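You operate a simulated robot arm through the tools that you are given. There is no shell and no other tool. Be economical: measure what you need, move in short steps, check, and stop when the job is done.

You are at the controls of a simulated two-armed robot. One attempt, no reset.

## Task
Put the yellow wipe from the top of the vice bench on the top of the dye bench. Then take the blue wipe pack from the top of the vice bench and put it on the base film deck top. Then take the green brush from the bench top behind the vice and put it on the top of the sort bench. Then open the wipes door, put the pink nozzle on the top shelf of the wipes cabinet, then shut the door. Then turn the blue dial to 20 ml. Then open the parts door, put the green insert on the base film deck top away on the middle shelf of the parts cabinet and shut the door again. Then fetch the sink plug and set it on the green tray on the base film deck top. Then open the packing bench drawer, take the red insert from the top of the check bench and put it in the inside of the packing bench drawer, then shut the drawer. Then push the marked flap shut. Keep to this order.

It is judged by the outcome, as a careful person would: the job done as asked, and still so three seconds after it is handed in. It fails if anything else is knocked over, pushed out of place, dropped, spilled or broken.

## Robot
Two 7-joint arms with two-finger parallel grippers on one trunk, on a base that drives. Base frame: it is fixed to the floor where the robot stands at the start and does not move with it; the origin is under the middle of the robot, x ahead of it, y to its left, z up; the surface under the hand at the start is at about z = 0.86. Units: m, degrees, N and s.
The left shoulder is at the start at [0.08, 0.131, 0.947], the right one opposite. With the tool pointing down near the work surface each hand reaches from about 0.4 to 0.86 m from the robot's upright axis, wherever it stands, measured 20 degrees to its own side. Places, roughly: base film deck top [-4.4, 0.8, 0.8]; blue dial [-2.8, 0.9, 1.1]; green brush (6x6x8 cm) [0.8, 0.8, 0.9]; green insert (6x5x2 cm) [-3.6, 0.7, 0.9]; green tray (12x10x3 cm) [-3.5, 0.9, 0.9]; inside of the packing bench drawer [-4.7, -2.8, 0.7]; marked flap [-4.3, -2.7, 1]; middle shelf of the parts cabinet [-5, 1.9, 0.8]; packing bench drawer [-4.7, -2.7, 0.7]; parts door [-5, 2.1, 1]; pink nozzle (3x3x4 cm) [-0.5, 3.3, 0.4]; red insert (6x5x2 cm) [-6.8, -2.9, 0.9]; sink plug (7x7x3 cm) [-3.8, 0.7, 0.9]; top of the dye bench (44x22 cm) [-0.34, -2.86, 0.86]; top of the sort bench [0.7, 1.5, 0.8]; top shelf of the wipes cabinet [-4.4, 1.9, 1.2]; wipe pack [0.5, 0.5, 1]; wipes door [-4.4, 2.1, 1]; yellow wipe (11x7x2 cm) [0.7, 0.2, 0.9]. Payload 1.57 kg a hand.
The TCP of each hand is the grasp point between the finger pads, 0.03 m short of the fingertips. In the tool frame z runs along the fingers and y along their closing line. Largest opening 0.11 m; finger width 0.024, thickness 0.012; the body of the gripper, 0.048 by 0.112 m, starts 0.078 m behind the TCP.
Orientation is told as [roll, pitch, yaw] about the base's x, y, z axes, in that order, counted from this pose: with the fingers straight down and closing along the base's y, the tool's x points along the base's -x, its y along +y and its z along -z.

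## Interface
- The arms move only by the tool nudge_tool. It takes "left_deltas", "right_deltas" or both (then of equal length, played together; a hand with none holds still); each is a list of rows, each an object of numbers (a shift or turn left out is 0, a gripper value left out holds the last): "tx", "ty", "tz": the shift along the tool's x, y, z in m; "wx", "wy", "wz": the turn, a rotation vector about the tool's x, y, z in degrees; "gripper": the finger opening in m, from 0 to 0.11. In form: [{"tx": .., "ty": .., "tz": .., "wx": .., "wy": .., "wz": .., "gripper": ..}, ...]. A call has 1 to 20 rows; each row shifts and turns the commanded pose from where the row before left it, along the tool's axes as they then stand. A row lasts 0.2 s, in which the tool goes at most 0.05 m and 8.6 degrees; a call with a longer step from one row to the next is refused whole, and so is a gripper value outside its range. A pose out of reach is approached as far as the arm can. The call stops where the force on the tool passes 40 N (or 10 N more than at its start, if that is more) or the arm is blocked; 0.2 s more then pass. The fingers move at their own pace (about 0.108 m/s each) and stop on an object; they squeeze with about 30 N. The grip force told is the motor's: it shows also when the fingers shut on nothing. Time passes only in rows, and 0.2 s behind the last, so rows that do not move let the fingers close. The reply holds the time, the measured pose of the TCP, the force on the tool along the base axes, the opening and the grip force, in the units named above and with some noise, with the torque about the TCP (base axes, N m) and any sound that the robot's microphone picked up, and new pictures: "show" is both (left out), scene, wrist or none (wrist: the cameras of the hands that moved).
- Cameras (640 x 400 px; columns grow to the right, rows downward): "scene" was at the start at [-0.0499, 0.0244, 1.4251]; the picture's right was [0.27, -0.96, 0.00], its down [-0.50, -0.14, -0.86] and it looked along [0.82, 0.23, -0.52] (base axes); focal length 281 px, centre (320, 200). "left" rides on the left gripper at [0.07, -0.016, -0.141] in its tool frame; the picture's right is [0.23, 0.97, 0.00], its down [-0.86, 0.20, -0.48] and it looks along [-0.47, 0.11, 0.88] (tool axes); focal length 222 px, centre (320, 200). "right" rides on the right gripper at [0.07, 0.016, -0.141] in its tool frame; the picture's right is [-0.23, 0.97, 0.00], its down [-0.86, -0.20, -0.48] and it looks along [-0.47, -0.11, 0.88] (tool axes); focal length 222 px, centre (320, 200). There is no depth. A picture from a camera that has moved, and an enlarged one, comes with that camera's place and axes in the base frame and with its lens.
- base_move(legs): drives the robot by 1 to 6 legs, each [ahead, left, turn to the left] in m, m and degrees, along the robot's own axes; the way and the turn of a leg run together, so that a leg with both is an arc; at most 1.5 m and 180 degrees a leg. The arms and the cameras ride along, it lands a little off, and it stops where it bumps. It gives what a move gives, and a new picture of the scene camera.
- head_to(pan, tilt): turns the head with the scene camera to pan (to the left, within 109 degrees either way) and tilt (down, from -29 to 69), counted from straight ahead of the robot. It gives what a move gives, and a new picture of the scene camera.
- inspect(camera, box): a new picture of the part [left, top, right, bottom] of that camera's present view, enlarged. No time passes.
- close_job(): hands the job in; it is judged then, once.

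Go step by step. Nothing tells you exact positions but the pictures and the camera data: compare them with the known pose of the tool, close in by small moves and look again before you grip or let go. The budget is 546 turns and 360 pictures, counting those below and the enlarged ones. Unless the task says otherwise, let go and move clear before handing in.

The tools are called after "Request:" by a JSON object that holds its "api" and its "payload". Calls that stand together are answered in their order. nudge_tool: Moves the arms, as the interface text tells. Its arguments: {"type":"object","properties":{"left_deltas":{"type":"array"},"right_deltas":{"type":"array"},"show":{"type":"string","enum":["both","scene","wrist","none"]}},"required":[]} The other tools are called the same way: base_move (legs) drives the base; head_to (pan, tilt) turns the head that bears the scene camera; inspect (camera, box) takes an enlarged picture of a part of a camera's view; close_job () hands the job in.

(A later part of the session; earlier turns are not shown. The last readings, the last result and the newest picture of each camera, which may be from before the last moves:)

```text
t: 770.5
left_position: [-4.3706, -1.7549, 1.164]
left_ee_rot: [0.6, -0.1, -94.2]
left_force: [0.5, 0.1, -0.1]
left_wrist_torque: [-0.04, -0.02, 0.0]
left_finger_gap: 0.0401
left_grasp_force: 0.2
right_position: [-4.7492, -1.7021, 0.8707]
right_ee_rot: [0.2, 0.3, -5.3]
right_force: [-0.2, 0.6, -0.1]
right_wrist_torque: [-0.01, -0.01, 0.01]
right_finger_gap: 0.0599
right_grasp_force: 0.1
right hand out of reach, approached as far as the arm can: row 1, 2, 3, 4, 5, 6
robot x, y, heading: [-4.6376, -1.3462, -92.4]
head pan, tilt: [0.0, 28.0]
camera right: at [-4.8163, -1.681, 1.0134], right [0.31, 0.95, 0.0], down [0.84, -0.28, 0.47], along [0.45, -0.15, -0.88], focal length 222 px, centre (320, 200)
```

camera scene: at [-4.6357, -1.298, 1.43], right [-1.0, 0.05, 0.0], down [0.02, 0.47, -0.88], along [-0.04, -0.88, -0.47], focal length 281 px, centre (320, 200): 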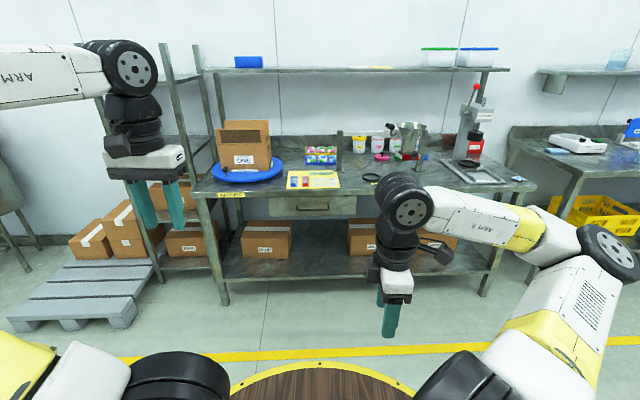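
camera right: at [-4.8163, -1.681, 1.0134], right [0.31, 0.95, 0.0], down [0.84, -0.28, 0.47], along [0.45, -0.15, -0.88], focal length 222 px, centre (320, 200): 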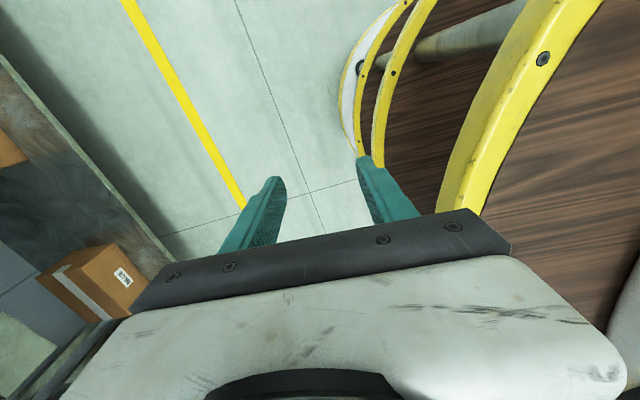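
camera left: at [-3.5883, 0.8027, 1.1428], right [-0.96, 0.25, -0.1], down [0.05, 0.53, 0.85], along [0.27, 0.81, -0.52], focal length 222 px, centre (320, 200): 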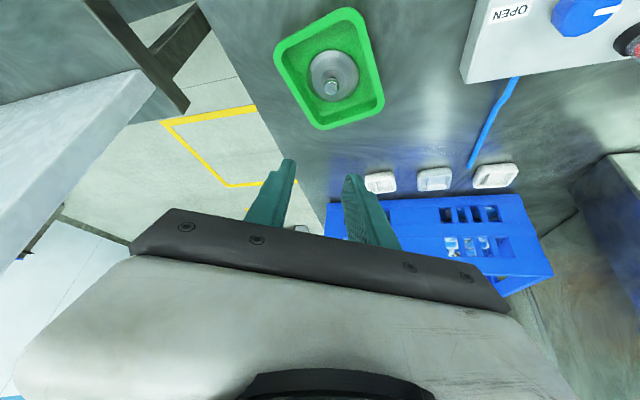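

This wrist direction is at its limit. I'll rotate the other way instead, which should suit the current elbow posture.

Request:
{"api": "nudge_tool", "payload": {"right_deltas": [{"tz": -0.04}, {"tz": -0.04}, {"tz": -0.04}, {"wz": 8.5}, {"wz": 8.5}, {"wz": 8.5}, {"wz": 8.5}, {"wz": 8.5}, {"wz": 8.5}, {"wz": 8.5}, {"wz": 8.5}, {"wz": 8.5}, {"wz": 8.5}, {"wz": 5, "ty": -0.03}, {"tx": -0.03}, {"tx": -0.03}, {"tx": -0.03}, {}], "show": "none"}}

Request:
{"api": "nudge_tool", "payload": {"right_deltas": [{"wz": 8.5}, {"wz": 8.5}, {"wz": 8.5}, {"wz": 8.5}, {"wz": 8.5}, {"wz": 8.5}, {"wz": 8.5}, {"wz": 8.5}, {"wz": 8.5}, {"wz": 8.5}, {"wz": 5}, {}], "show": "scene"}}

```text
t: 774.3
left_position: [-4.3702, -1.7535, 1.1636]
left_ee_rot: [0.6, -0.1, -94.2]
left_force: [-0.5, 0.4, 0.2]
left_wrist_torque: [0.0, -0.02, -0.02]
left_finger_gap: 0.0397
left_grasp_force: 0.0
right_position: [-4.7871, -1.7907, 0.9895]
right_ee_rot: [-0.2, 0.1, -95.0]
right_force: [-0.4, 0.5, 0.9]
right_wrist_torque: [-0.03, -0.02, -0.02]
right_finger_gap: 0.0601
right_grasp_force: 0.1
right hand out of reach, approached as far as the arm can: row 3
robot x, y, heading: [-4.6441, -1.3465, -92.7]
head pan, tilt: [0.0, 28.0]
```

```text
t: 776.9
left_position: [-4.3707, -1.7547, 1.1637]
left_ee_rot: [0.6, -0.2, -94.2]
left_force: [-0.3, 0.5, -0.1]
left_wrist_torque: [-0.02, 0.01, -0.01]
left_finger_gap: 0.0399
left_grasp_force: 0.1
right_position: [-4.7905, -1.7876, 0.9873]
right_ee_rot: [-0.1, -0.2, 175.0]
right_force: [-0.4, 0.6, 0.3]
right_wrist_torque: [0.01, -0.03, 0.04]
right_finger_gap: 0.0603
right_grasp_force: 0.0
robot x, y, heading: [-4.6417, -1.3489, -92.7]
head pan, tilt: [0.0, 28.0]
camera scene: at [-4.6357, -1.298, 1.43], right [-1.0, 0.05, 0.0], down [0.02, 0.47, -0.88], along [-0.04, -0.88, -0.47], focal length 281 px, centre (320, 200)
```

scene: 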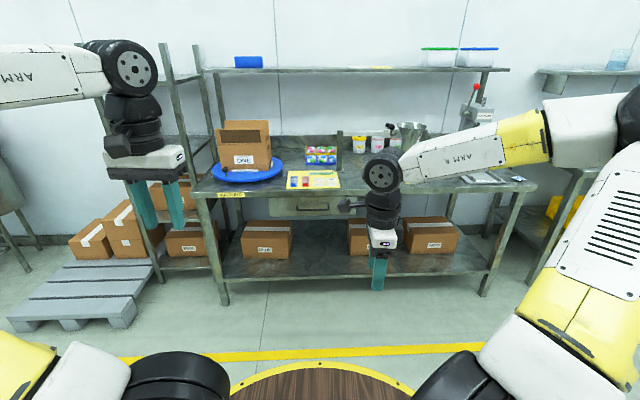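

That works well, and the elbow has come upright too. Now I approach the drawer.

Request:
{"api": "base_move", "payload": {"legs": [[0.38, 0.13, 2.7]]}}

Request:
{"api": "nudge_tool", "payload": {"right_deltas": [{"ty": 0.03, "tz": 0.02}, {"ty": 0.03, "tz": 0.02}, {}], "show": "both"}}

```text
t: 779.4
left_position: [-4.223, -2.1284, 1.1636]
left_ee_rot: [0.5, -0.2, -91.2]
left_force: [-0.2, 0.8, 1.1]
left_wrist_torque: [0.0, 0.0, -0.02]
left_finger_gap: 0.04
left_grasp_force: 0.1
right_position: [-4.6408, -2.1848, 0.9877]
right_ee_rot: [-0.1, -0.2, 178.2]
right_force: [0.2, -0.8, -0.1]
right_wrist_torque: [0.0, 0.03, -0.05]
right_finger_gap: 0.0601
right_grasp_force: 0.2
robot x, y, heading: [-4.52, -1.737, -89.3]
head pan, tilt: [0.0, 28.0]
camera scene: at [-4.5134, -1.6876, 1.43], right [-1.0, -0.01, 0.0], down [0.0, 0.47, -0.88], along [0.01, -0.88, -0.47], focal length 281 px, centre (320, 200)
```

scene: 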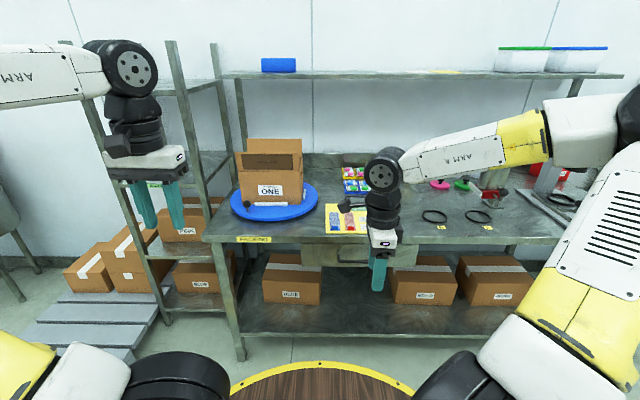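

```text
t: 780.2
left_position: [-4.2229, -2.1278, 1.1632]
left_ee_rot: [0.6, 0.0, -91.1]
left_force: [-0.3, 0.8, 0.0]
left_wrist_torque: [0.0, 0.0, 0.01]
left_finger_gap: 0.0398
left_grasp_force: 0.1
right_position: [-4.642, -2.2438, 0.9465]
right_ee_rot: [0.0, -0.2, 178.2]
right_force: [-0.2, 0.2, 0.1]
right_wrist_torque: [-0.01, 0.0, -0.02]
right_finger_gap: 0.0599
right_grasp_force: 0.2
robot x, y, heading: [-4.5203, -1.7354, -89.5]
head pan, tilt: [0.0, 28.0]
camera scene: at [-4.5134, -1.6875, 1.43], right [-1.0, -0.01, 0.0], down [0.0, 0.47, -0.88], along [0.01, -0.88, -0.47], focal length 281 px, centre (320, 200)
camera right: at [-4.5727, -2.2629, 1.0889], right [-0.26, -0.97, 0.0], down [-0.85, 0.23, 0.48], along [-0.46, 0.12, -0.88], focal length 222 px, centre (320, 200)
```

scene: 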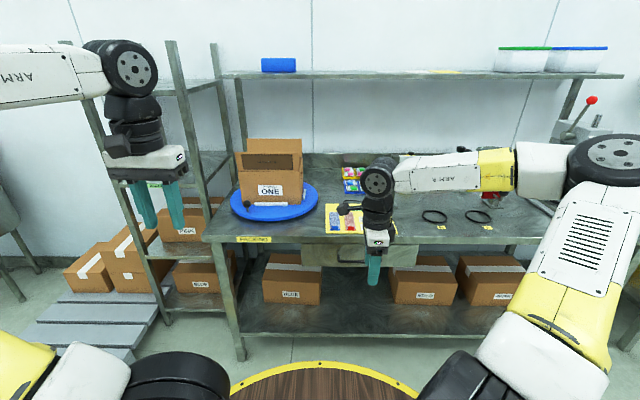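
right: 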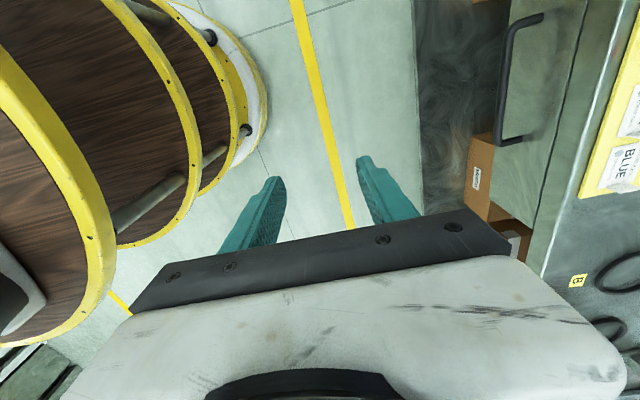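

Request:
{"api": "nudge_tool", "payload": {"right_deltas": [{"tz": 0.04}, {"tz": 0.04}, {"tz": 0.04}, {}], "show": "wrist"}}

```text
t: 781.2
left_position: [-4.2244, -2.1279, 1.1631]
left_ee_rot: [0.7, -0.1, -91.2]
left_force: [-0.3, -0.3, 0.8]
left_wrist_torque: [0.01, -0.01, 0.01]
left_finger_gap: 0.0401
left_grasp_force: 0.2
right_position: [-4.6447, -2.2437, 0.8264]
right_ee_rot: [-0.1, -0.2, 178.3]
right_force: [1.0, -0.3, -0.2]
right_wrist_torque: [-0.01, -0.02, -0.03]
right_finger_gap: 0.0597
right_grasp_force: 0.1
robot x, y, heading: [-4.5165, -1.7376, -89.5]
head pan, tilt: [0.0, 28.0]
camera right: at [-4.5743, -2.2626, 0.97], right [-0.26, -0.97, 0.0], down [-0.85, 0.23, 0.48], along [-0.47, 0.13, -0.88], focal length 222 px, centre (320, 200)
```

right: 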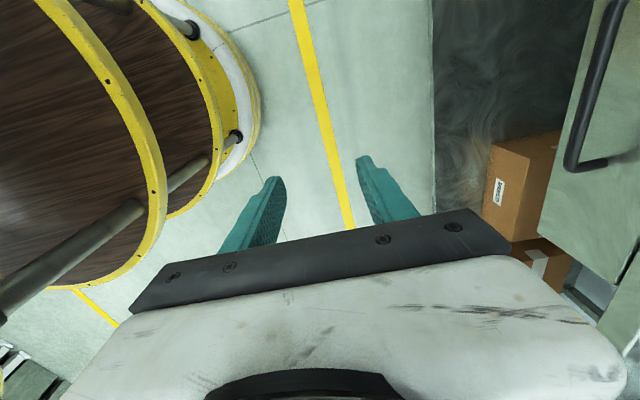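

Triangulating, the handle bar is lower and further back than I thought: centre [-4.655, -2.537, 0.71], with the bench top at about 0.79. I'll tilt the fingers 45° forward in the vertical plane to grip it without touching the bench edge.

Request:
{"api": "nudge_tool", "payload": {"right_deltas": [{"wx": -7.5, "gripper": 0.045}, {"wx": -7.5}, {"wx": -7.5}, {"wx": -7.5}, {"wx": -7.5}, {"wx": -7.5}, {}], "show": "wrist"}}

```text
t: 782.8
left_position: [-4.2246, -2.1278, 1.1641]
left_ee_rot: [0.6, -0.1, -91.1]
left_force: [-0.1, -0.9, 0.0]
left_wrist_torque: [0.02, 0.0, 0.0]
left_finger_gap: 0.0399
left_grasp_force: 0.0
right_position: [-4.6401, -2.258, 0.8233]
right_ee_rot: [45.0, -0.2, 178.2]
right_force: [-0.3, -0.5, 0.5]
right_wrist_torque: [-0.01, 0.01, -0.03]
right_finger_gap: 0.0449
right_grasp_force: 0.1
right hand out of reach, approached as far as the arm can: row 6
robot x, y, heading: [-4.5153, -1.7335, -89.6]
head pan, tilt: [0.0, 28.0]
camera right: at [-4.5673, -2.1732, 0.9364], right [-0.25, -0.68, 0.69], down [-0.84, 0.51, 0.2], along [-0.48, -0.53, -0.7], focal length 222 px, centre (320, 200)
```

right: 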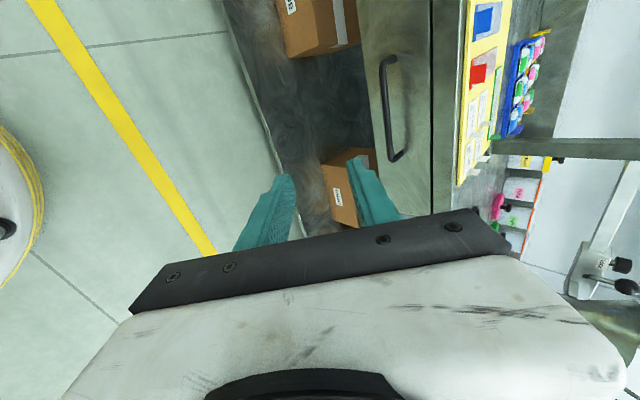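

Request:
{"api": "base_move", "payload": {"legs": [[0.19, 0.0, 0]]}}

Request:
{"api": "inspect", "payload": {"camera": "right", "box": [0, 0, 640, 400]}}

```text
t: 784.4
left_position: [-4.2224, -2.3213, 1.1636]
left_ee_rot: [0.5, -0.1, -91.2]
left_force: [0.5, -0.3, 0.2]
left_wrist_torque: [0.02, 0.0, -0.01]
left_finger_gap: 0.0399
left_grasp_force: 0.0
right_position: [-4.6407, -2.451, 0.8239]
right_ee_rot: [44.8, -0.2, 178.1]
right_force: [0.2, 0.4, 0.4]
right_wrist_torque: [-0.01, 0.01, -0.01]
right_finger_gap: 0.045
right_grasp_force: 0.0
robot x, y, heading: [-4.5152, -1.9262, -89.9]
head pan, tilt: [0.0, 28.0]
camera scene: at [-4.5116, -1.8801, 1.43], right [-1.0, -0.01, 0.0], down [0.0, 0.47, -0.88], along [0.01, -0.88, -0.47], focal length 281 px, centre (320, 200)
```

scene: 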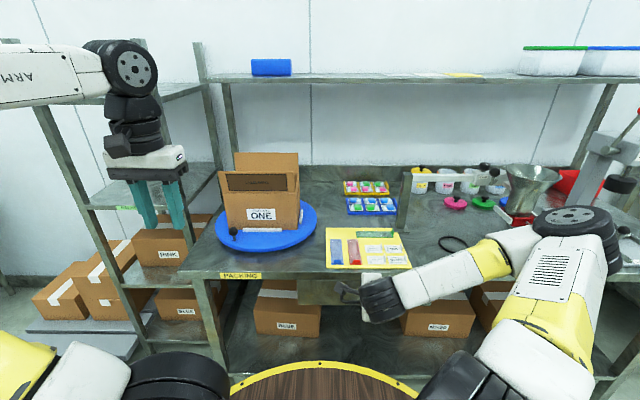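

```text
1.00 times, centred on (320, 200) of right (not enlarged: the box is as wide or as high as the picture)
camera zoom: at [-4.5667, -2.3657, 0.9365], right [-0.25, -0.68, 0.69], down [-0.84, 0.51, 0.2], along [-0.49, -0.53, -0.7], focal length 222 px, centre (320, 200)
```

zoom: 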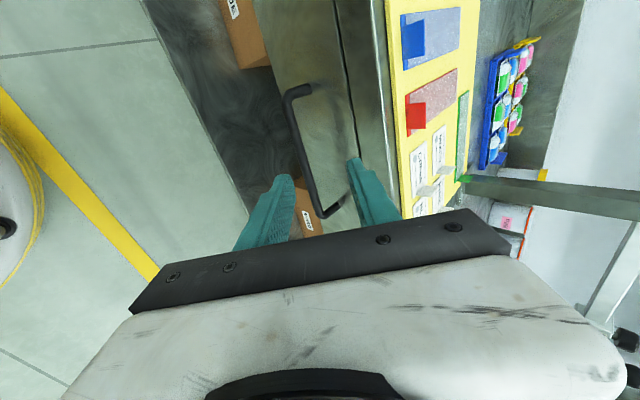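

Request:
{"api": "nudge_tool", "payload": {"right_deltas": [{"tz": 0.03, "ty": -0.005}, {"tz": 0.03, "ty": -0.005}, {"tz": 0.02, "ty": -0.004}, {}], "show": "wrist"}}

```text
t: 785.4
left_position: [-4.2226, -2.3211, 1.1642]
left_ee_rot: [0.6, -0.2, -91.2]
left_force: [-0.3, 0.2, 0.6]
left_wrist_torque: [-0.02, -0.01, -0.01]
left_finger_gap: 0.0399
left_grasp_force: 0.0
right_position: [-4.6421, -2.4958, 0.7566]
right_ee_rot: [44.9, -0.2, 178.1]
right_force: [1.2, 0.8, -0.4]
right_wrist_torque: [-0.02, -0.02, -0.01]
right_finger_gap: 0.0449
right_grasp_force: 0.1
robot x, y, heading: [-4.5145, -1.9288, -89.5]
head pan, tilt: [0.0, 28.0]
camera right: at [-4.5693, -2.4102, 0.8684], right [-0.25, -0.68, 0.69], down [-0.84, 0.51, 0.2], along [-0.49, -0.53, -0.7], focal length 222 px, centre (320, 200)
```

right: 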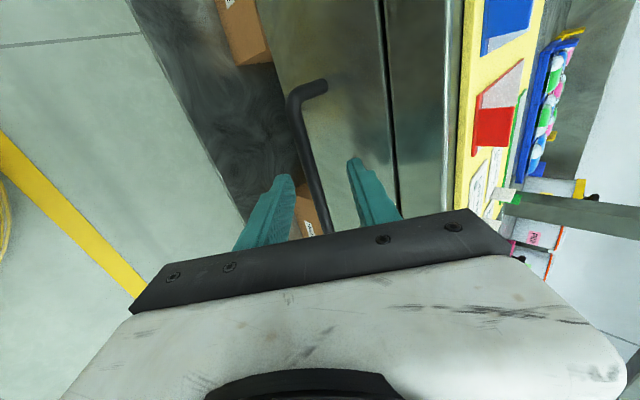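

Request:
{"api": "nudge_tool", "payload": {"right_deltas": [{"tz": 0.018, "ty": -0.002}, {"tz": 0.017, "ty": -0.002}, {}, {"gripper": 0.005}, {"gripper": 0.005}, {"gripper": 0.005}], "show": "wrist"}}

```text
t: 785.9
left_position: [-4.2245, -2.3197, 1.1645]
left_ee_rot: [0.6, -0.2, -91.3]
left_force: [0.0, -0.5, 0.7]
left_wrist_torque: [-0.02, -0.01, 0.01]
left_finger_gap: 0.0401
left_grasp_force: 0.1
right_position: [-4.646, -2.507, 0.7433]
right_ee_rot: [45.1, 0.2, 178.4]
right_force: [-2.7, 15.3, 14.1]
right_wrist_torque: [-0.67, -0.17, 0.03]
right_finger_gap: 0.044
right_grasp_force: 0.1
right hand out of reach, approached as far as the arm can: row 2
robot x, y, heading: [-4.514, -1.9277, -89.5]
head pan, tilt: [0.0, 28.0]
stopped in row 2 (right hand): the force on the tool passed its limit at 58 N (the readings are from after the stop); the commanded pose is now the measured one
camera right: at [-4.574, -2.4215, 0.8555], right [-0.25, -0.68, 0.69], down [-0.84, 0.5, 0.19], along [-0.48, -0.53, -0.7], focal length 222 px, centre (320, 200)
```

right: 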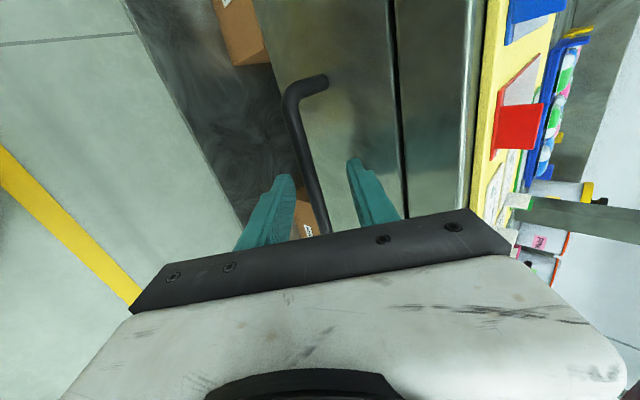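

The gap behind the bar is small, only about 2 cm. Fingers pointing straight at the drawer, one above and one below the bar, will fit better. I'll back off and rotate further.

Request:
{"api": "nudge_tool", "payload": {"right_deltas": [{"tz": -0.03}, {"tz": -0.04}, {"wx": -7.5}, {"wx": -7.5}, {"wx": -7.5}, {"wx": -7.5}, {"wx": -7.5}, {"wx": -7.5}, {}], "show": "both"}}

```text
t: 787.9
left_position: [-4.2234, -2.3211, 1.1635]
left_ee_rot: [0.6, -0.1, -91.3]
left_force: [0.4, -0.9, -0.2]
left_wrist_torque: [0.02, -0.03, 0.01]
left_finger_gap: 0.0401
left_grasp_force: 0.1
right_position: [-4.6755, -2.4973, 0.858]
right_ee_rot: [90.1, 0.1, 178.4]
right_force: [-0.8, -1.4, 0.4]
right_wrist_torque: [0.0, 0.02, -0.01]
right_finger_gap: 0.0451
right_grasp_force: 0.0
right hand out of reach, approached as far as the arm can: row 5, 6, 7, 8
robot x, y, heading: [-4.5132, -1.9282, -89.5]
head pan, tilt: [0.0, 28.0]
camera scene: at [-4.5116, -1.8799, 1.43], right [-1.0, -0.01, 0.0], down [0.0, 0.47, -0.88], along [0.01, -0.88, -0.47], focal length 281 px, centre (320, 200)
camera right: at [-4.6022, -2.3596, 0.8774], right [-0.23, 0.01, 0.97], down [-0.84, 0.5, -0.2], along [-0.49, -0.87, -0.11], focal length 222 px, centre (320, 200)
```

scene: 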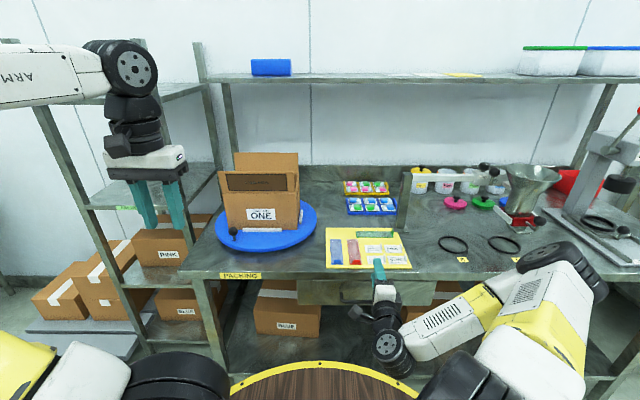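
right: 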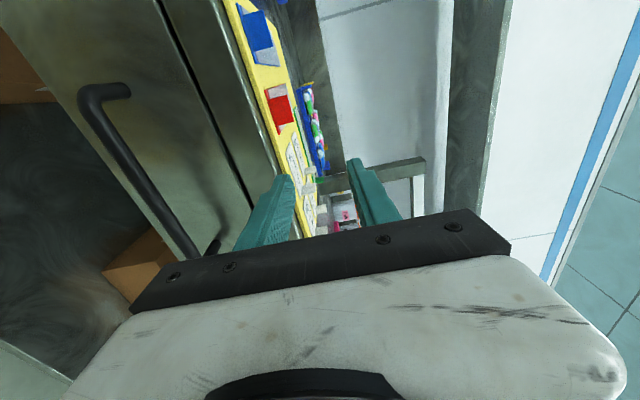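

Request:
{"api": "nudge_tool", "payload": {"right_deltas": [{"tz": -0.04}, {"tz": -0.03}, {"ty": -0.04}, {"ty": -0.04}, {"ty": -0.04}, {"ty": -0.018}, {}], "show": "wrist"}}

```text
t: 789.5
left_position: [-4.2231, -2.3217, 1.1623]
left_ee_rot: [0.6, -0.1, -91.3]
left_force: [-0.4, 0.3, -0.4]
left_wrist_torque: [0.0, -0.02, 0.01]
left_finger_gap: 0.0402
left_grasp_force: 0.0
right_position: [-4.7094, -2.5072, 0.8454]
right_ee_rot: [89.8, 0.1, 178.4]
right_force: [0.2, 0.2, 0.3]
right_wrist_torque: [0.02, 0.03, 0.01]
right_finger_gap: 0.0448
right_grasp_force: 0.0
right hand out of reach, approached as far as the arm can: row 1, 2, 3, 4, 5, 6
robot x, y, heading: [-4.5122, -1.9279, -89.8]
head pan, tilt: [0.0, 28.0]
camera right: at [-4.6366, -2.3687, 0.8627], right [-0.23, 0.0, 0.97], down [-0.84, 0.5, -0.2], along [-0.49, -0.86, -0.11], focal length 222 px, centre (320, 200)
```

right: 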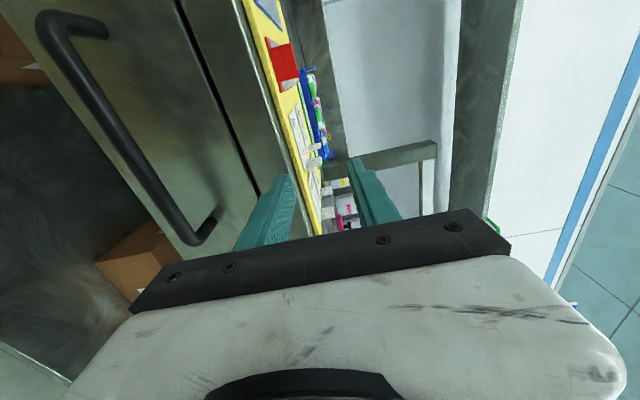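

The robot stands too close for this posture. I'll back the base off and then lower the hand.

Request:
{"api": "base_move", "payload": {"legs": [[-0.28, 0, 0]]}}

Request:
{"api": "nudge_tool", "payload": {"right_deltas": [{"tz": 0.03, "ty": -0.03}, {"tz": 0.03, "ty": -0.03}, {"tz": 0.03, "ty": -0.03}, {"tz": 0.02, "ty": -0.03}, {}], "show": "both"}}

```text
t: 791.4
left_position: [-4.2261, -2.048, 1.1631]
left_ee_rot: [0.7, -0.1, -91.5]
left_force: [-0.7, -0.6, 0.3]
left_wrist_torque: [0.01, 0.02, -0.02]
left_finger_gap: 0.0401
left_grasp_force: 0.1
right_position: [-4.7137, -2.2305, 0.8443]
right_ee_rot: [89.9, 0.1, 178.2]
right_force: [-1.1, 0.5, -0.2]
right_wrist_torque: [0.01, -0.03, -0.02]
right_finger_gap: 0.045
right_grasp_force: 0.0
robot x, y, heading: [-4.5146, -1.6562, -89.5]
head pan, tilt: [0.0, 28.0]
camera scene: at [-4.5127, -1.6045, 1.43], right [-1.0, 0.0, 0.0], down [0.0, 0.47, -0.88], along [0.0, -0.88, -0.47], focal length 281 px, centre (320, 200)
```

scene: 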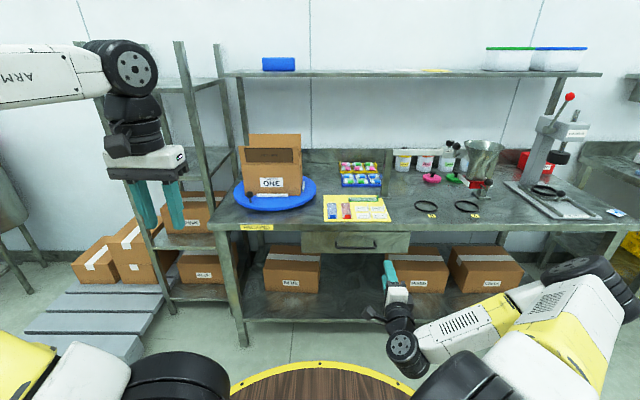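

```text
t: 792.6
left_position: [-4.227, -2.0474, 1.1632]
left_ee_rot: [0.7, -0.1, -91.4]
left_force: [0.1, -0.1, 0.0]
left_wrist_torque: [0.0, 0.0, -0.02]
left_finger_gap: 0.0403
left_grasp_force: 0.1
right_position: [-4.7517, -2.3418, 0.7988]
right_ee_rot: [89.7, 0.1, 178.3]
right_force: [-0.1, 0.3, -0.5]
right_wrist_torque: [0.0, 0.02, -0.02]
right_finger_gap: 0.0449
right_grasp_force: 0.0
right hand out of reach, approached as far as the arm can: row 1, 2, 3, 4
robot x, y, heading: [-4.5167, -1.6524, -90.1]
head pan, tilt: [0.0, 28.0]
camera scene: at [-4.5127, -1.6046, 1.43], right [-1.0, 0.0, 0.0], down [0.0, 0.47, -0.88], along [0.0, -0.88, -0.47], focal length 281 px, centre (320, 200)
camera right: at [-4.6774, -2.2031, 0.818], right [-0.23, 0.0, 0.97], down [-0.84, 0.51, -0.2], along [-0.49, -0.86, -0.11], focal length 222 px, centre (320, 200)
```

scene: 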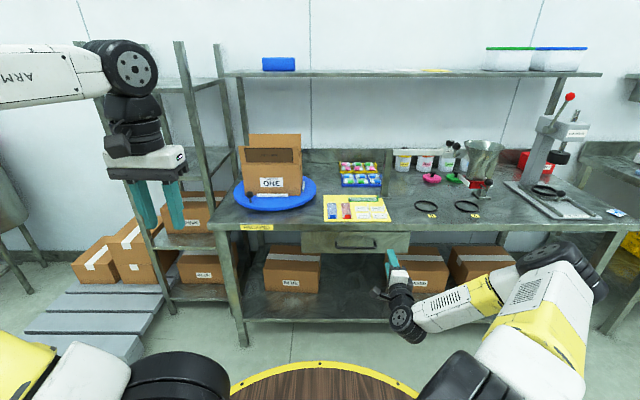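
right: 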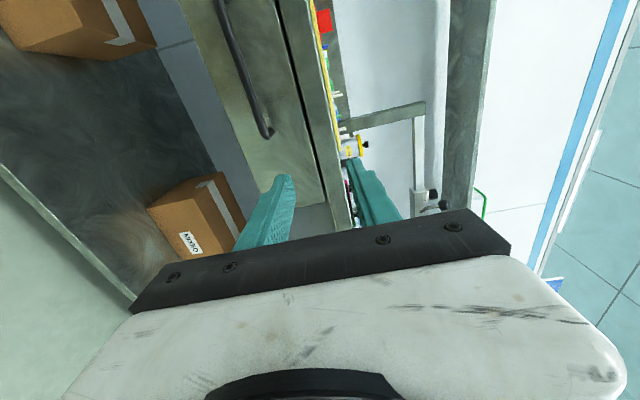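

The right arm is cramped again. The left arm pitches forward well, so I'll fold the right hand back and use the left one with the fingers above and below the bar.

Request:
{"api": "nudge_tool", "payload": {"right_deltas": [{"tz": -0.03}, {"tz": -0.03}, {"wx": 7.5, "ty": 0.02}, {"wx": 7.5, "ty": 0.02}, {"wx": 7.5, "ty": 0.02}, {"wx": 7.5, "ty": 0.02}, {"wx": 7.5}, {"wx": 7.5}, {"wx": 7.5}, {"wx": 7.5}, {"wx": 7.5}, {"wx": 7.5}, {"wx": 7.5}, {"wx": 7.5}, {}], "left_deltas": [{"tx": -0.03}, {}, {"wy": -8.5, "tx": -0.0198, "tz": 0.003}, {"wy": -8.5, "tx": -0.019, "tz": 0.0058}, {"wy": -8.5, "tx": -0.018, "tz": 0.0086}, {"wy": -8.5, "tx": -0.0166, "tz": 0.011}, {"wy": -8.5, "tx": -0.0147, "tz": 0.0135}, {"wy": -8.5, "tx": -0.0126, "tz": 0.0155}, {"wy": -8.5, "tx": -0.01, "tz": 0.017}, {"wy": -8.5, "tx": -0.0075, "tz": 0.0185}, {"wy": -8.5, "tx": -0.0047, "tz": 0.0194}, {"wy": -8.5, "tx": -0.0017, "tz": 0.02}, {"wy": -5}, {}, {}], "show": "scene"}}

```text
t: 795.8
left_position: [-4.2317, -2.2743, 1.1348]
left_ee_rot: [103.0, -89.3, 165.4]
left_force: [-0.8, -0.2, 0.1]
left_wrist_torque: [0.01, 0.01, 0.0]
left_finger_gap: 0.04
left_grasp_force: 0.1
right_position: [-4.7628, -2.3027, 0.8897]
right_ee_rot: [-0.1, 0.1, 178.1]
right_force: [0.1, -0.1, 0.8]
right_wrist_torque: [-0.01, -0.03, -0.01]
right_finger_gap: 0.0449
right_grasp_force: 0.1
right hand out of reach, approached as far as the arm can: row 1, 2, 14
robot x, y, heading: [-4.5147, -1.6513, -90.0]
head pan, tilt: [0.0, 28.0]
camera scene: at [-4.5126, -1.6046, 1.43], right [-1.0, 0.0, 0.0], down [0.0, 0.47, -0.88], along [0.0, -0.88, -0.47], focal length 281 px, centre (320, 200)
```

scene: 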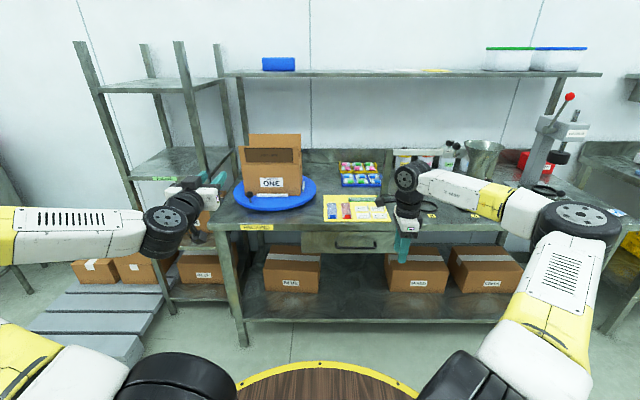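

Request:
{"api": "nudge_tool", "payload": {"left_deltas": [{"tx": 0.04, "ty": -0.02}, {"tx": 0.04, "ty": -0.02}, {"tx": 0.04, "ty": -0.02}, {"tx": 0.04, "ty": -0.02}, {"tx": 0.04}, {"tx": 0.04}, {"tx": 0.04}, {"tx": 0.04}, {"tx": 0.04}, {"tx": 0.04}, {}], "right_deltas": [{"tz": -0.04}, {"tz": -0.04}, {"tz": -0.04}, {"tz": -0.04}, {"tz": -0.04}, {"tz": -0.03}, {"tx": -0.04}, {"tx": -0.04}, {"ty": -0.04}, {"ty": -0.04}, {}], "show": "scene"}}

```text
t: 798.2
left_position: [-4.2823, -2.2938, 0.8081]
left_ee_rot: [81.4, -89.4, -172.9]
left_force: [-0.3, 0.4, 0.6]
left_wrist_torque: [-0.03, 0.01, -0.01]
left_finger_gap: 0.0398
left_grasp_force: 0.0
left hand out of reach, approached as far as the arm can: row 8, 9, 10
right_position: [-4.8723, -2.1958, 1.1023]
right_ee_rot: [-0.2, 0.0, 178.1]
right_force: [-0.6, -0.7, 0.8]
right_wrist_torque: [0.03, -0.01, -0.01]
right_finger_gap: 0.0452
right_grasp_force: 0.1
right hand out of reach, approached as far as the arm can: row 2, 3, 4, 5
robot x, y, heading: [-4.5158, -1.6507, -89.9]
head pan, tilt: [0.0, 28.0]
camera scene: at [-4.5127, -1.6047, 1.43], right [-1.0, 0.0, 0.0], down [0.0, 0.47, -0.88], along [0.0, -0.88, -0.47], focal length 281 px, centre (320, 200)
```

scene: 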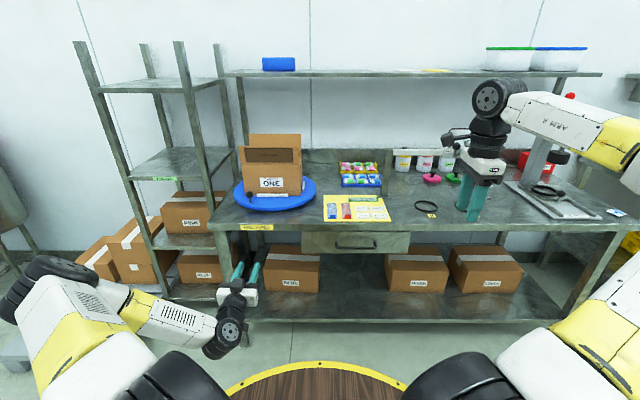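

Request:
{"api": "nudge_tool", "payload": {"left_deltas": [{"wy": 7.5}, {"wy": 7.5}, {"wy": 7.5}, {"wy": 7.5}, {"wz": -8.2}, {"wz": -8.2}, {"wz": -8.2}, {"wz": -8.2}, {"wz": -8.2}, {"wz": -8.2}, {"wz": -8.2}, {"wz": -8.2}, {"wz": -8.2}, {"wz": -8.2}, {"wz": -8}, {}], "show": "both"}}

```text
t: 801.6
left_position: [-4.2868, -2.2941, 0.8077]
left_ee_rot: [-60.1, -0.6, -1.6]
left_force: [-0.5, 0.6, -0.3]
left_wrist_torque: [-0.01, 0.02, -0.01]
left_finger_gap: 0.04
left_grasp_force: 0.1
right_position: [-4.8713, -2.196, 1.1027]
right_ee_rot: [-0.2, 0.1, 178.2]
right_force: [0.7, -0.7, 0.6]
right_wrist_torque: [0.01, -0.03, 0.03]
right_finger_gap: 0.0452
right_grasp_force: 0.0
robot x, y, heading: [-4.5132, -1.6545, -89.6]
head pan, tilt: [0.0, 28.0]
camera scene: at [-4.5127, -1.6046, 1.43], right [-1.0, 0.0, 0.0], down [0.0, 0.47, -0.88], along [0.0, -0.88, -0.47], focal length 281 px, centre (320, 200)
camera left: at [-4.3537, -2.177, 0.892], right [-0.21, 0.49, -0.85], down [0.87, 0.49, 0.07], along [0.45, -0.72, -0.53], focal length 222 px, centre (320, 200)
```

scene: 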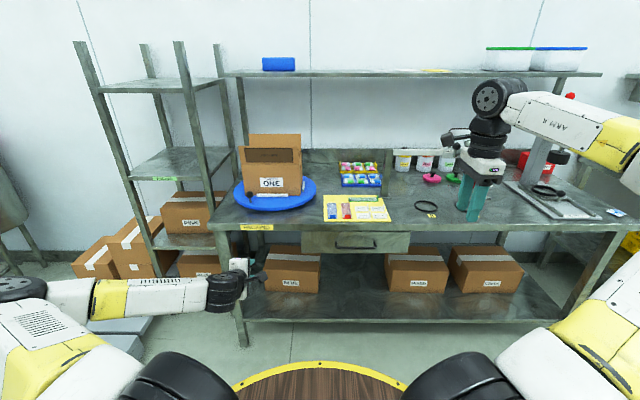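
left: 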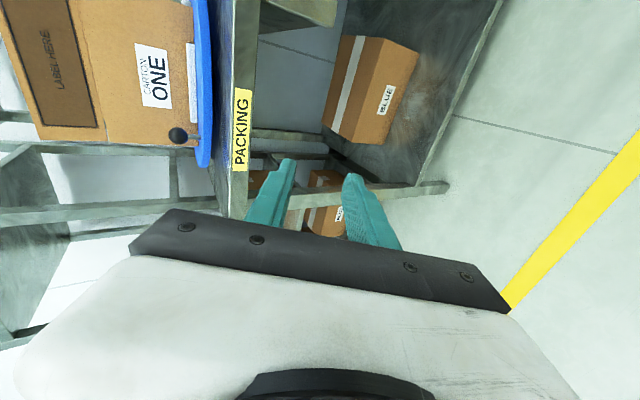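

This orientation is free of limits. I'll align the base so the left hand is in front of the drawer handle.

Request:
{"api": "base_move", "payload": {"legs": [[0.1, -0.36, 0]]}}

Request:
{"api": "nudge_tool", "payload": {"left_deltas": [{"tz": 0.015, "ty": 0.026, "gripper": 0.036}, {"tz": 0.015, "ty": 0.026}, {}], "show": "both"}}

```text
t: 804.0
left_position: [-4.6454, -2.3958, 0.8077]
left_ee_rot: [-60.1, -0.6, -0.9]
left_force: [-0.7, 0.0, -0.4]
left_wrist_torque: [-0.02, -0.01, 0.01]
left_finger_gap: 0.04
left_grasp_force: 0.1
right_position: [-5.2287, -2.3047, 1.1023]
right_ee_rot: [-0.2, 0.2, 178.9]
right_force: [-0.1, 0.1, -0.5]
right_wrist_torque: [0.0, -0.03, 0.04]
right_finger_gap: 0.0452
right_grasp_force: 0.0
robot x, y, heading: [-4.8834, -1.7614, -89.0]
head pan, tilt: [0.0, 28.0]
camera scene: at [-4.8778, -1.7091, 1.43], right [-1.0, -0.01, 0.0], down [-0.01, 0.47, -0.88], along [0.01, -0.88, -0.47], focal length 281 px, centre (320, 200)
```

scene: 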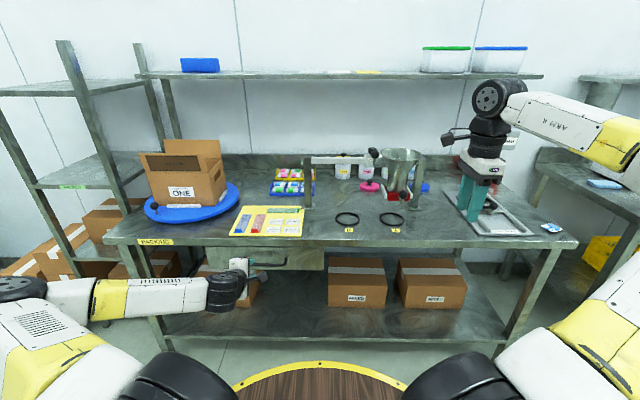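

```text
t: 804.8
left_position: [-4.6451, -2.3996, 0.7472]
left_ee_rot: [-60.1, -0.7, -0.9]
left_force: [0.3, -0.2, -0.3]
left_wrist_torque: [0.04, -0.03, -0.02]
left_finger_gap: 0.0357
left_grasp_force: 0.1
right_position: [-5.2297, -2.3035, 1.1021]
right_ee_rot: [-0.1, 0.1, 178.8]
right_force: [-0.4, 0.8, 0.1]
right_wrist_torque: [-0.04, -0.03, -0.01]
right_finger_gap: 0.0449
right_grasp_force: 0.2
robot x, y, heading: [-4.8791, -1.759, -89.2]
head pan, tilt: [0.0, 28.0]
camera scene: at [-4.8777, -1.7091, 1.43], right [-1.0, -0.01, 0.0], down [-0.01, 0.47, -0.88], along [0.01, -0.88, -0.47], focal length 281 px, centre (320, 200)
camera left: at [-4.7133, -2.2826, 0.8318], right [-0.21, 0.49, -0.85], down [0.86, 0.5, 0.07], along [0.46, -0.71, -0.53], focal length 222 px, centre (320, 200)
```

scene: 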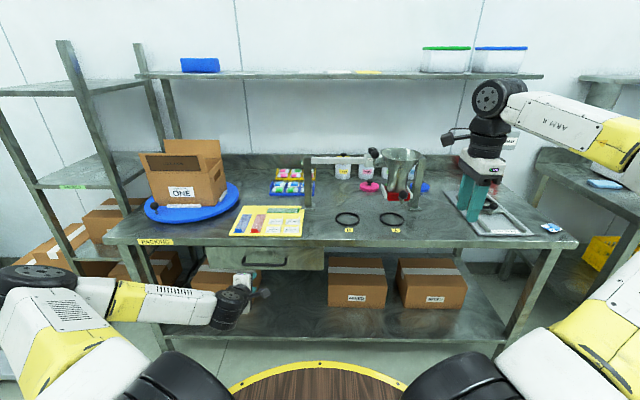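
left: 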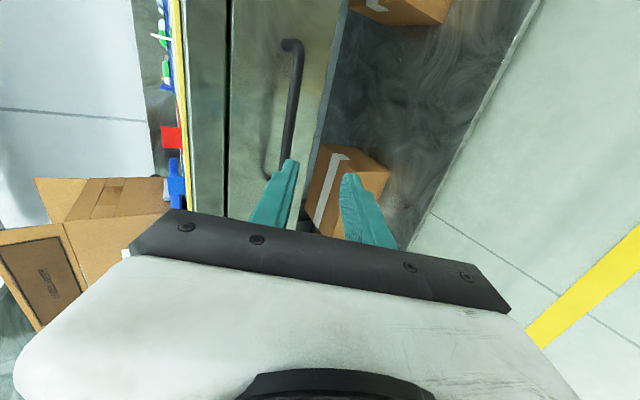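

The bar is measured at y = -2.527, z = 0.719. I'll align and move in.

Request:
{"api": "nudge_tool", "payload": {"left_deltas": [{"tz": 0.02, "ty": -0.02}, {"tz": 0.03, "ty": -0.019}, {"tz": 0.03}, {}], "show": "wrist"}}

```text
t: 805.8
left_position: [-4.6486, -2.4885, 0.7413]
left_ee_rot: [-60.1, -0.6, -0.9]
left_force: [-0.3, -0.8, 0.5]
left_wrist_torque: [0.01, -0.03, 0.01]
left_finger_gap: 0.036
left_grasp_force: 0.0
right_position: [-5.2292, -2.3052, 1.1038]
right_ee_rot: [-0.1, 0.1, 178.8]
right_force: [0.3, 0.7, 0.0]
right_wrist_torque: [-0.01, 0.0, 0.03]
right_finger_gap: 0.0451
right_grasp_force: 0.1
robot x, y, heading: [-4.8809, -1.7538, -89.1]
head pan, tilt: [0.0, 28.0]
camera left: at [-4.7166, -2.3718, 0.8244], right [-0.21, 0.49, -0.85], down [0.86, 0.5, 0.07], along [0.46, -0.71, -0.53], focal length 222 px, centre (320, 200)
```

left: 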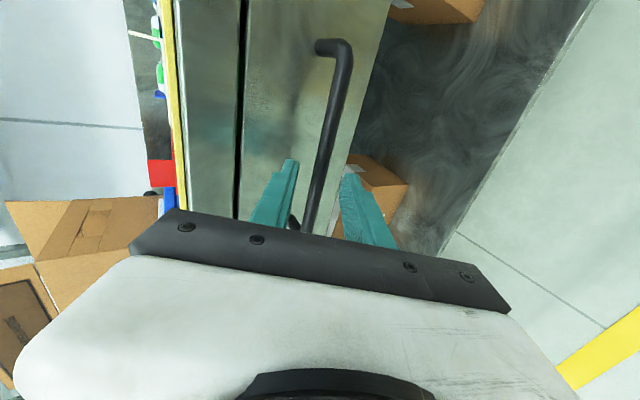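

The bar is centred between the fingers. A little deeper, then close.

Request:
{"api": "nudge_tool", "payload": {"left_deltas": [{"tz": 0.01}, {"tz": 0.01}, {}, {"gripper": 0.0}, {"gripper": 0.0}, {"gripper": 0.0}, {"gripper": 0.0}], "show": "wrist"}}

```text
t: 807.4
left_position: [-4.6447, -2.5016, 0.7335]
left_ee_rot: [-60.1, -0.7, -0.8]
left_force: [1.1, -1.0, 3.1]
left_wrist_torque: [-0.03, 0.62, 0.34]
left_finger_gap: 0.0117
left_grasp_force: 29.1
left hand out of reach, approached as far as the arm can: row 2
right_position: [-5.2303, -2.3053, 1.103]
right_ee_rot: [-0.3, 0.0, 178.7]
right_force: [-0.4, -0.4, -1.0]
right_wrist_torque: [-0.04, 0.0, 0.03]
right_finger_gap: 0.0447
right_grasp_force: 0.0
robot x, y, heading: [-4.8811, -1.7589, -89.3]
head pan, tilt: [0.0, 28.0]
camera left: at [-4.7117, -2.3859, 0.8176], right [-0.21, 0.49, -0.85], down [0.86, 0.5, 0.07], along [0.46, -0.71, -0.53], focal length 222 px, centre (320, 200)
```

left: 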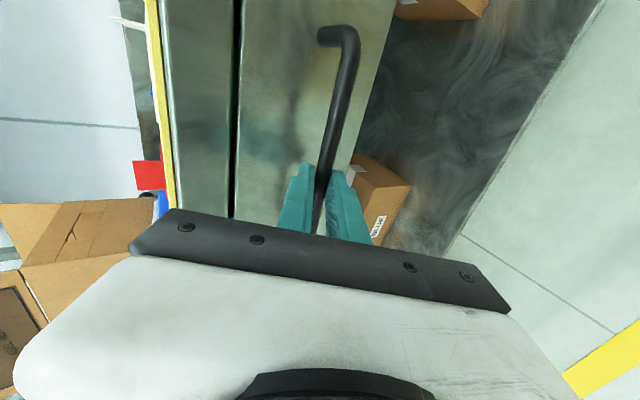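

The bar is gripped. I'll pull the drawer open by backing the base.

Request:
{"api": "base_move", "payload": {"legs": [[-0.12, 0, 0]]}}

Request:
{"api": "base_move", "payload": {"legs": [[-0.12, 0, 0]]}}

```text
t: 808.7
left_position: [-4.6429, -2.3812, 0.734]
left_ee_rot: [-60.2, -0.7, -0.9]
left_force: [21.6, -0.7, 4.6]
left_wrist_torque: [-0.07, 0.37, 0.78]
left_finger_gap: 0.0119
left_grasp_force: 29.0
right_position: [-5.233, -2.1805, 1.1036]
right_ee_rot: [-0.2, 0.1, 178.5]
right_force: [-0.1, -1.0, -0.4]
right_wrist_torque: [-0.02, -0.07, 0.01]
right_finger_gap: 0.0451
right_grasp_force: 0.0
robot x, y, heading: [-4.8808, -1.6363, -89.7]
head pan, tilt: [0.0, 28.0]
camera scene: at [-4.8783, -1.586, 1.43], right [-1.0, -0.01, 0.0], down [-0.01, 0.47, -0.88], along [0.01, -0.88, -0.47], focal length 281 px, centre (320, 200)
```

scene: 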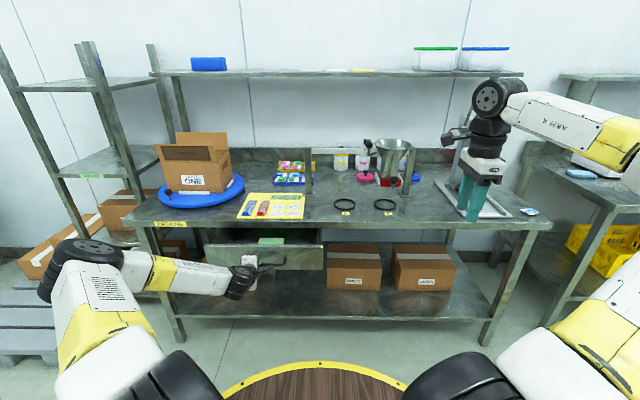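

```text
t: 809.9
left_position: [-4.6436, -2.2607, 0.7329]
left_ee_rot: [-60.2, -0.8, -0.6]
left_force: [5.3, 0.1, 0.8]
left_wrist_torque: [0.01, 0.59, 0.39]
left_finger_gap: 0.012
left_grasp_force: 29.2
right_position: [-5.2325, -2.0622, 1.1021]
right_ee_rot: [-0.3, 0.0, 178.7]
right_force: [-0.2, 0.3, -0.2]
right_wrist_torque: [0.03, 0.02, 0.01]
right_finger_gap: 0.0451
right_grasp_force: 0.0
robot x, y, heading: [-4.8806, -1.517, -89.1]
head pan, tilt: [0.0, 28.0]
camera scene: at [-4.8801, -1.467, 1.43], right [-1.0, -0.01, 0.0], down [-0.01, 0.47, -0.88], along [0.01, -0.88, -0.47], focal length 281 px, centre (320, 200)
```

scene: 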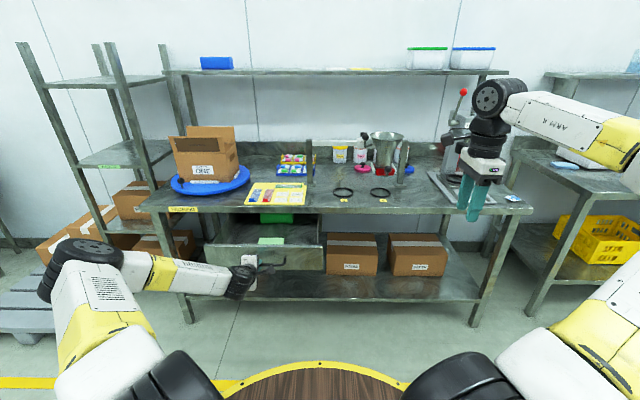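

The drawer is open about 24 cm. I'll look inside.

Request:
{"api": "inspect", "payload": {"camera": "scene", "box": [180, 180, 360, 290]}}

```text
3.56 times, centred on (270, 235) of scene
camera zoom: at [-4.8801, -1.467, 1.43], right [-1.0, -0.01, 0.0], down [-0.01, 0.47, -0.88], along [0.01, -0.88, -0.47], focal length 1000 px, centre (498, 76)
```

zoom: 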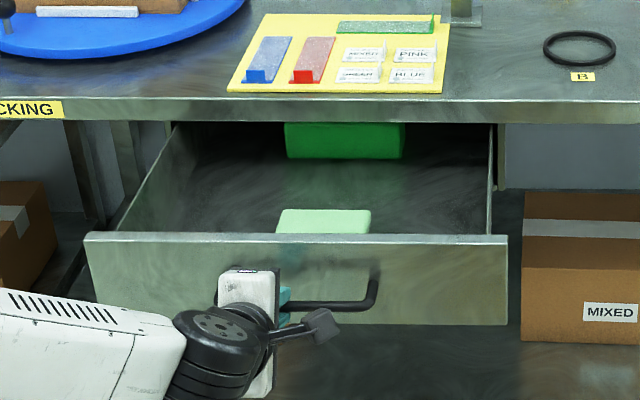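

There's free space on both sides of the pad in the drawer. I'll release the handle, back off, and go to the check bench for the red insert.

Request:
{"api": "nudge_tool", "payload": {"left_deltas": [{"gripper": 0.04}, {"gripper": 0.04}, {"tz": -0.03}, {"tz": -0.04}, {"tz": -0.04}, {}], "show": "none"}}

Request:
{"api": "base_move", "payload": {"legs": [[-0.2, 0, 0], [0, -1.2, 0]]}}

Request:
{"api": "base_move", "payload": {"legs": [[0, -0.6, 0]]}}

```text
t: 811.3
left_position: [-4.6436, -2.1669, 0.7889]
left_ee_rot: [-60.2, -0.8, -0.7]
left_force: [-0.4, -0.5, -0.3]
left_wrist_torque: [0.0, 0.0, 0.0]
left_finger_gap: 0.0401
left_grasp_force: 0.0
right_position: [-5.2332, -2.0621, 1.1028]
right_ee_rot: [-0.1, 0.1, 178.6]
right_force: [0.3, -0.3, 0.6]
right_wrist_torque: [0.01, 0.03, 0.0]
right_finger_gap: 0.0447
right_grasp_force: 0.0
robot x, y, heading: [-4.884, -1.514, -89.3]
head pan, tilt: [0.0, 28.0]
```

```text
t: 818.5
left_position: [-5.8278, -1.9835, 0.7886]
left_ee_rot: [-60.2, -0.8, -0.5]
left_force: [-0.8, -0.4, 0.1]
left_wrist_torque: [-0.02, 0.03, 0.02]
left_finger_gap: 0.0398
left_grasp_force: 0.1
right_position: [-6.4179, -1.8818, 1.1036]
right_ee_rot: [-0.2, 0.2, 179.0]
right_force: [0.5, -0.2, 0.1]
right_wrist_torque: [-0.01, -0.02, 0.0]
right_finger_gap: 0.0447
right_grasp_force: 0.1
robot x, y, heading: [-6.0683, -1.3354, -89.2]
head pan, tilt: [0.0, 28.0]
camera scene: at [-6.0663, -1.2848, 1.43], right [-1.0, -0.01, 0.0], down [-0.01, 0.47, -0.88], along [0.01, -0.88, -0.47], focal length 281 px, centre (320, 200)
```

scene: 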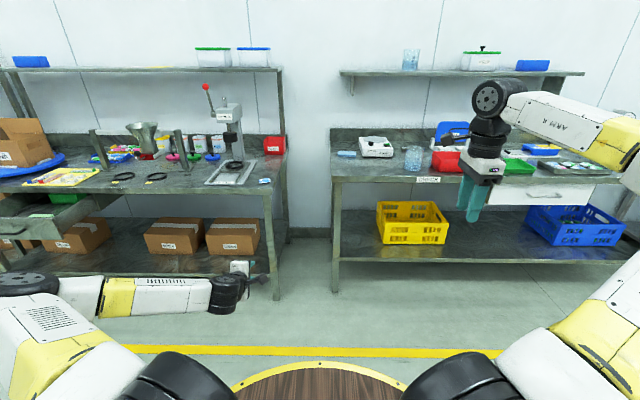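

```text
t: 822.0
left_position: [-6.4592, -1.9918, 0.7894]
left_ee_rot: [-60.2, -0.8, -1.1]
left_force: [0.8, -0.8, 0.6]
left_wrist_torque: [-0.03, 0.02, 0.01]
left_finger_gap: 0.0399
left_grasp_force: 0.1
right_position: [-7.0474, -1.8805, 1.1028]
right_ee_rot: [-0.3, 0.1, 178.2]
right_force: [0.5, -0.5, -1.0]
right_wrist_torque: [0.03, 0.02, -0.01]
right_finger_gap: 0.0451
right_grasp_force: 0.1
robot x, y, heading: [-6.6919, -1.3409, -89.9]
head pan, tilt: [0.0, 28.0]
camera scene: at [-6.6883, -1.2897, 1.43], right [-1.0, 0.0, 0.0], down [0.0, 0.47, -0.88], along [0.0, -0.88, -0.47], focal length 281 px, centre (320, 200)
```

scene: 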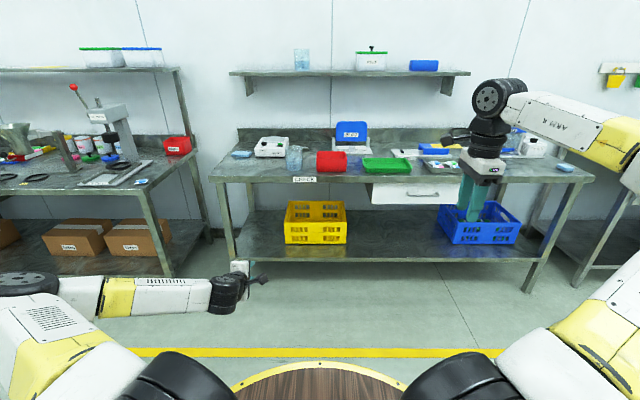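

Request:
{"api": "inspect", "payload": {"camera": "scene", "box": [220, 110, 480, 220]}}

Request:
{"api": "head_to", "payload": {"pan": -12, "tilt": 28}}

```text
2.46 times, centred on (350, 165) of scene
camera zoom: at [-6.6883, -1.2897, 1.43], right [-1.0, 0.0, 0.0], down [0.0, 0.47, -0.88], along [0.0, -0.88, -0.47], focal length 692 px, centre (246, 286)
```

zoom: 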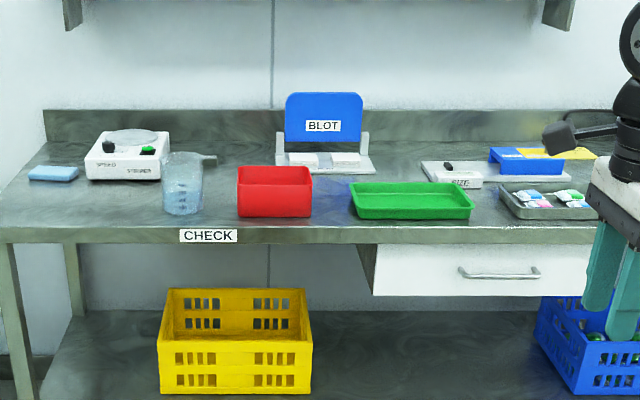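

```text
t: 822.7
left_position: [-6.459, -1.9919, 0.7875]
left_ee_rot: [-60.2, -0.7, -1.2]
left_force: [-0.2, 0.1, 0.1]
left_wrist_torque: [-0.02, -0.03, 0.01]
left_finger_gap: 0.0398
left_grasp_force: 0.0
right_position: [-7.0476, -1.8825, 1.1035]
right_ee_rot: [-0.3, 0.1, 178.1]
right_force: [0.8, -0.3, 1.0]
right_wrist_torque: [0.02, -0.03, 0.01]
right_finger_gap: 0.0452
right_grasp_force: 0.1
robot x, y, heading: [-6.6919, -1.3399, -89.9]
head pan, tilt: [-12.0, 28.0]
camera scene: at [-6.7071, -1.2878, 1.43], right [-0.98, 0.21, 0.0], down [0.1, 0.46, -0.88], along [-0.18, -0.86, -0.47], focal length 281 px, centre (320, 200)
```

scene: 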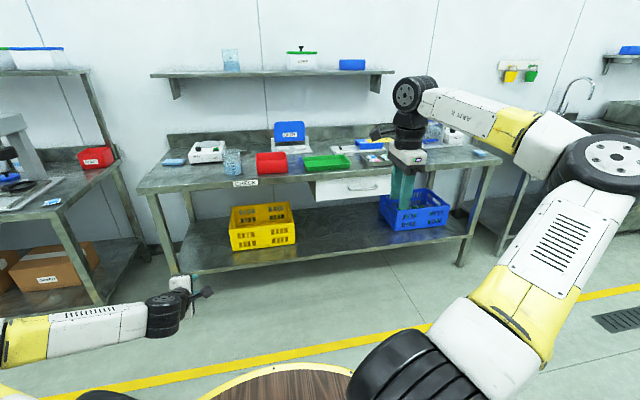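

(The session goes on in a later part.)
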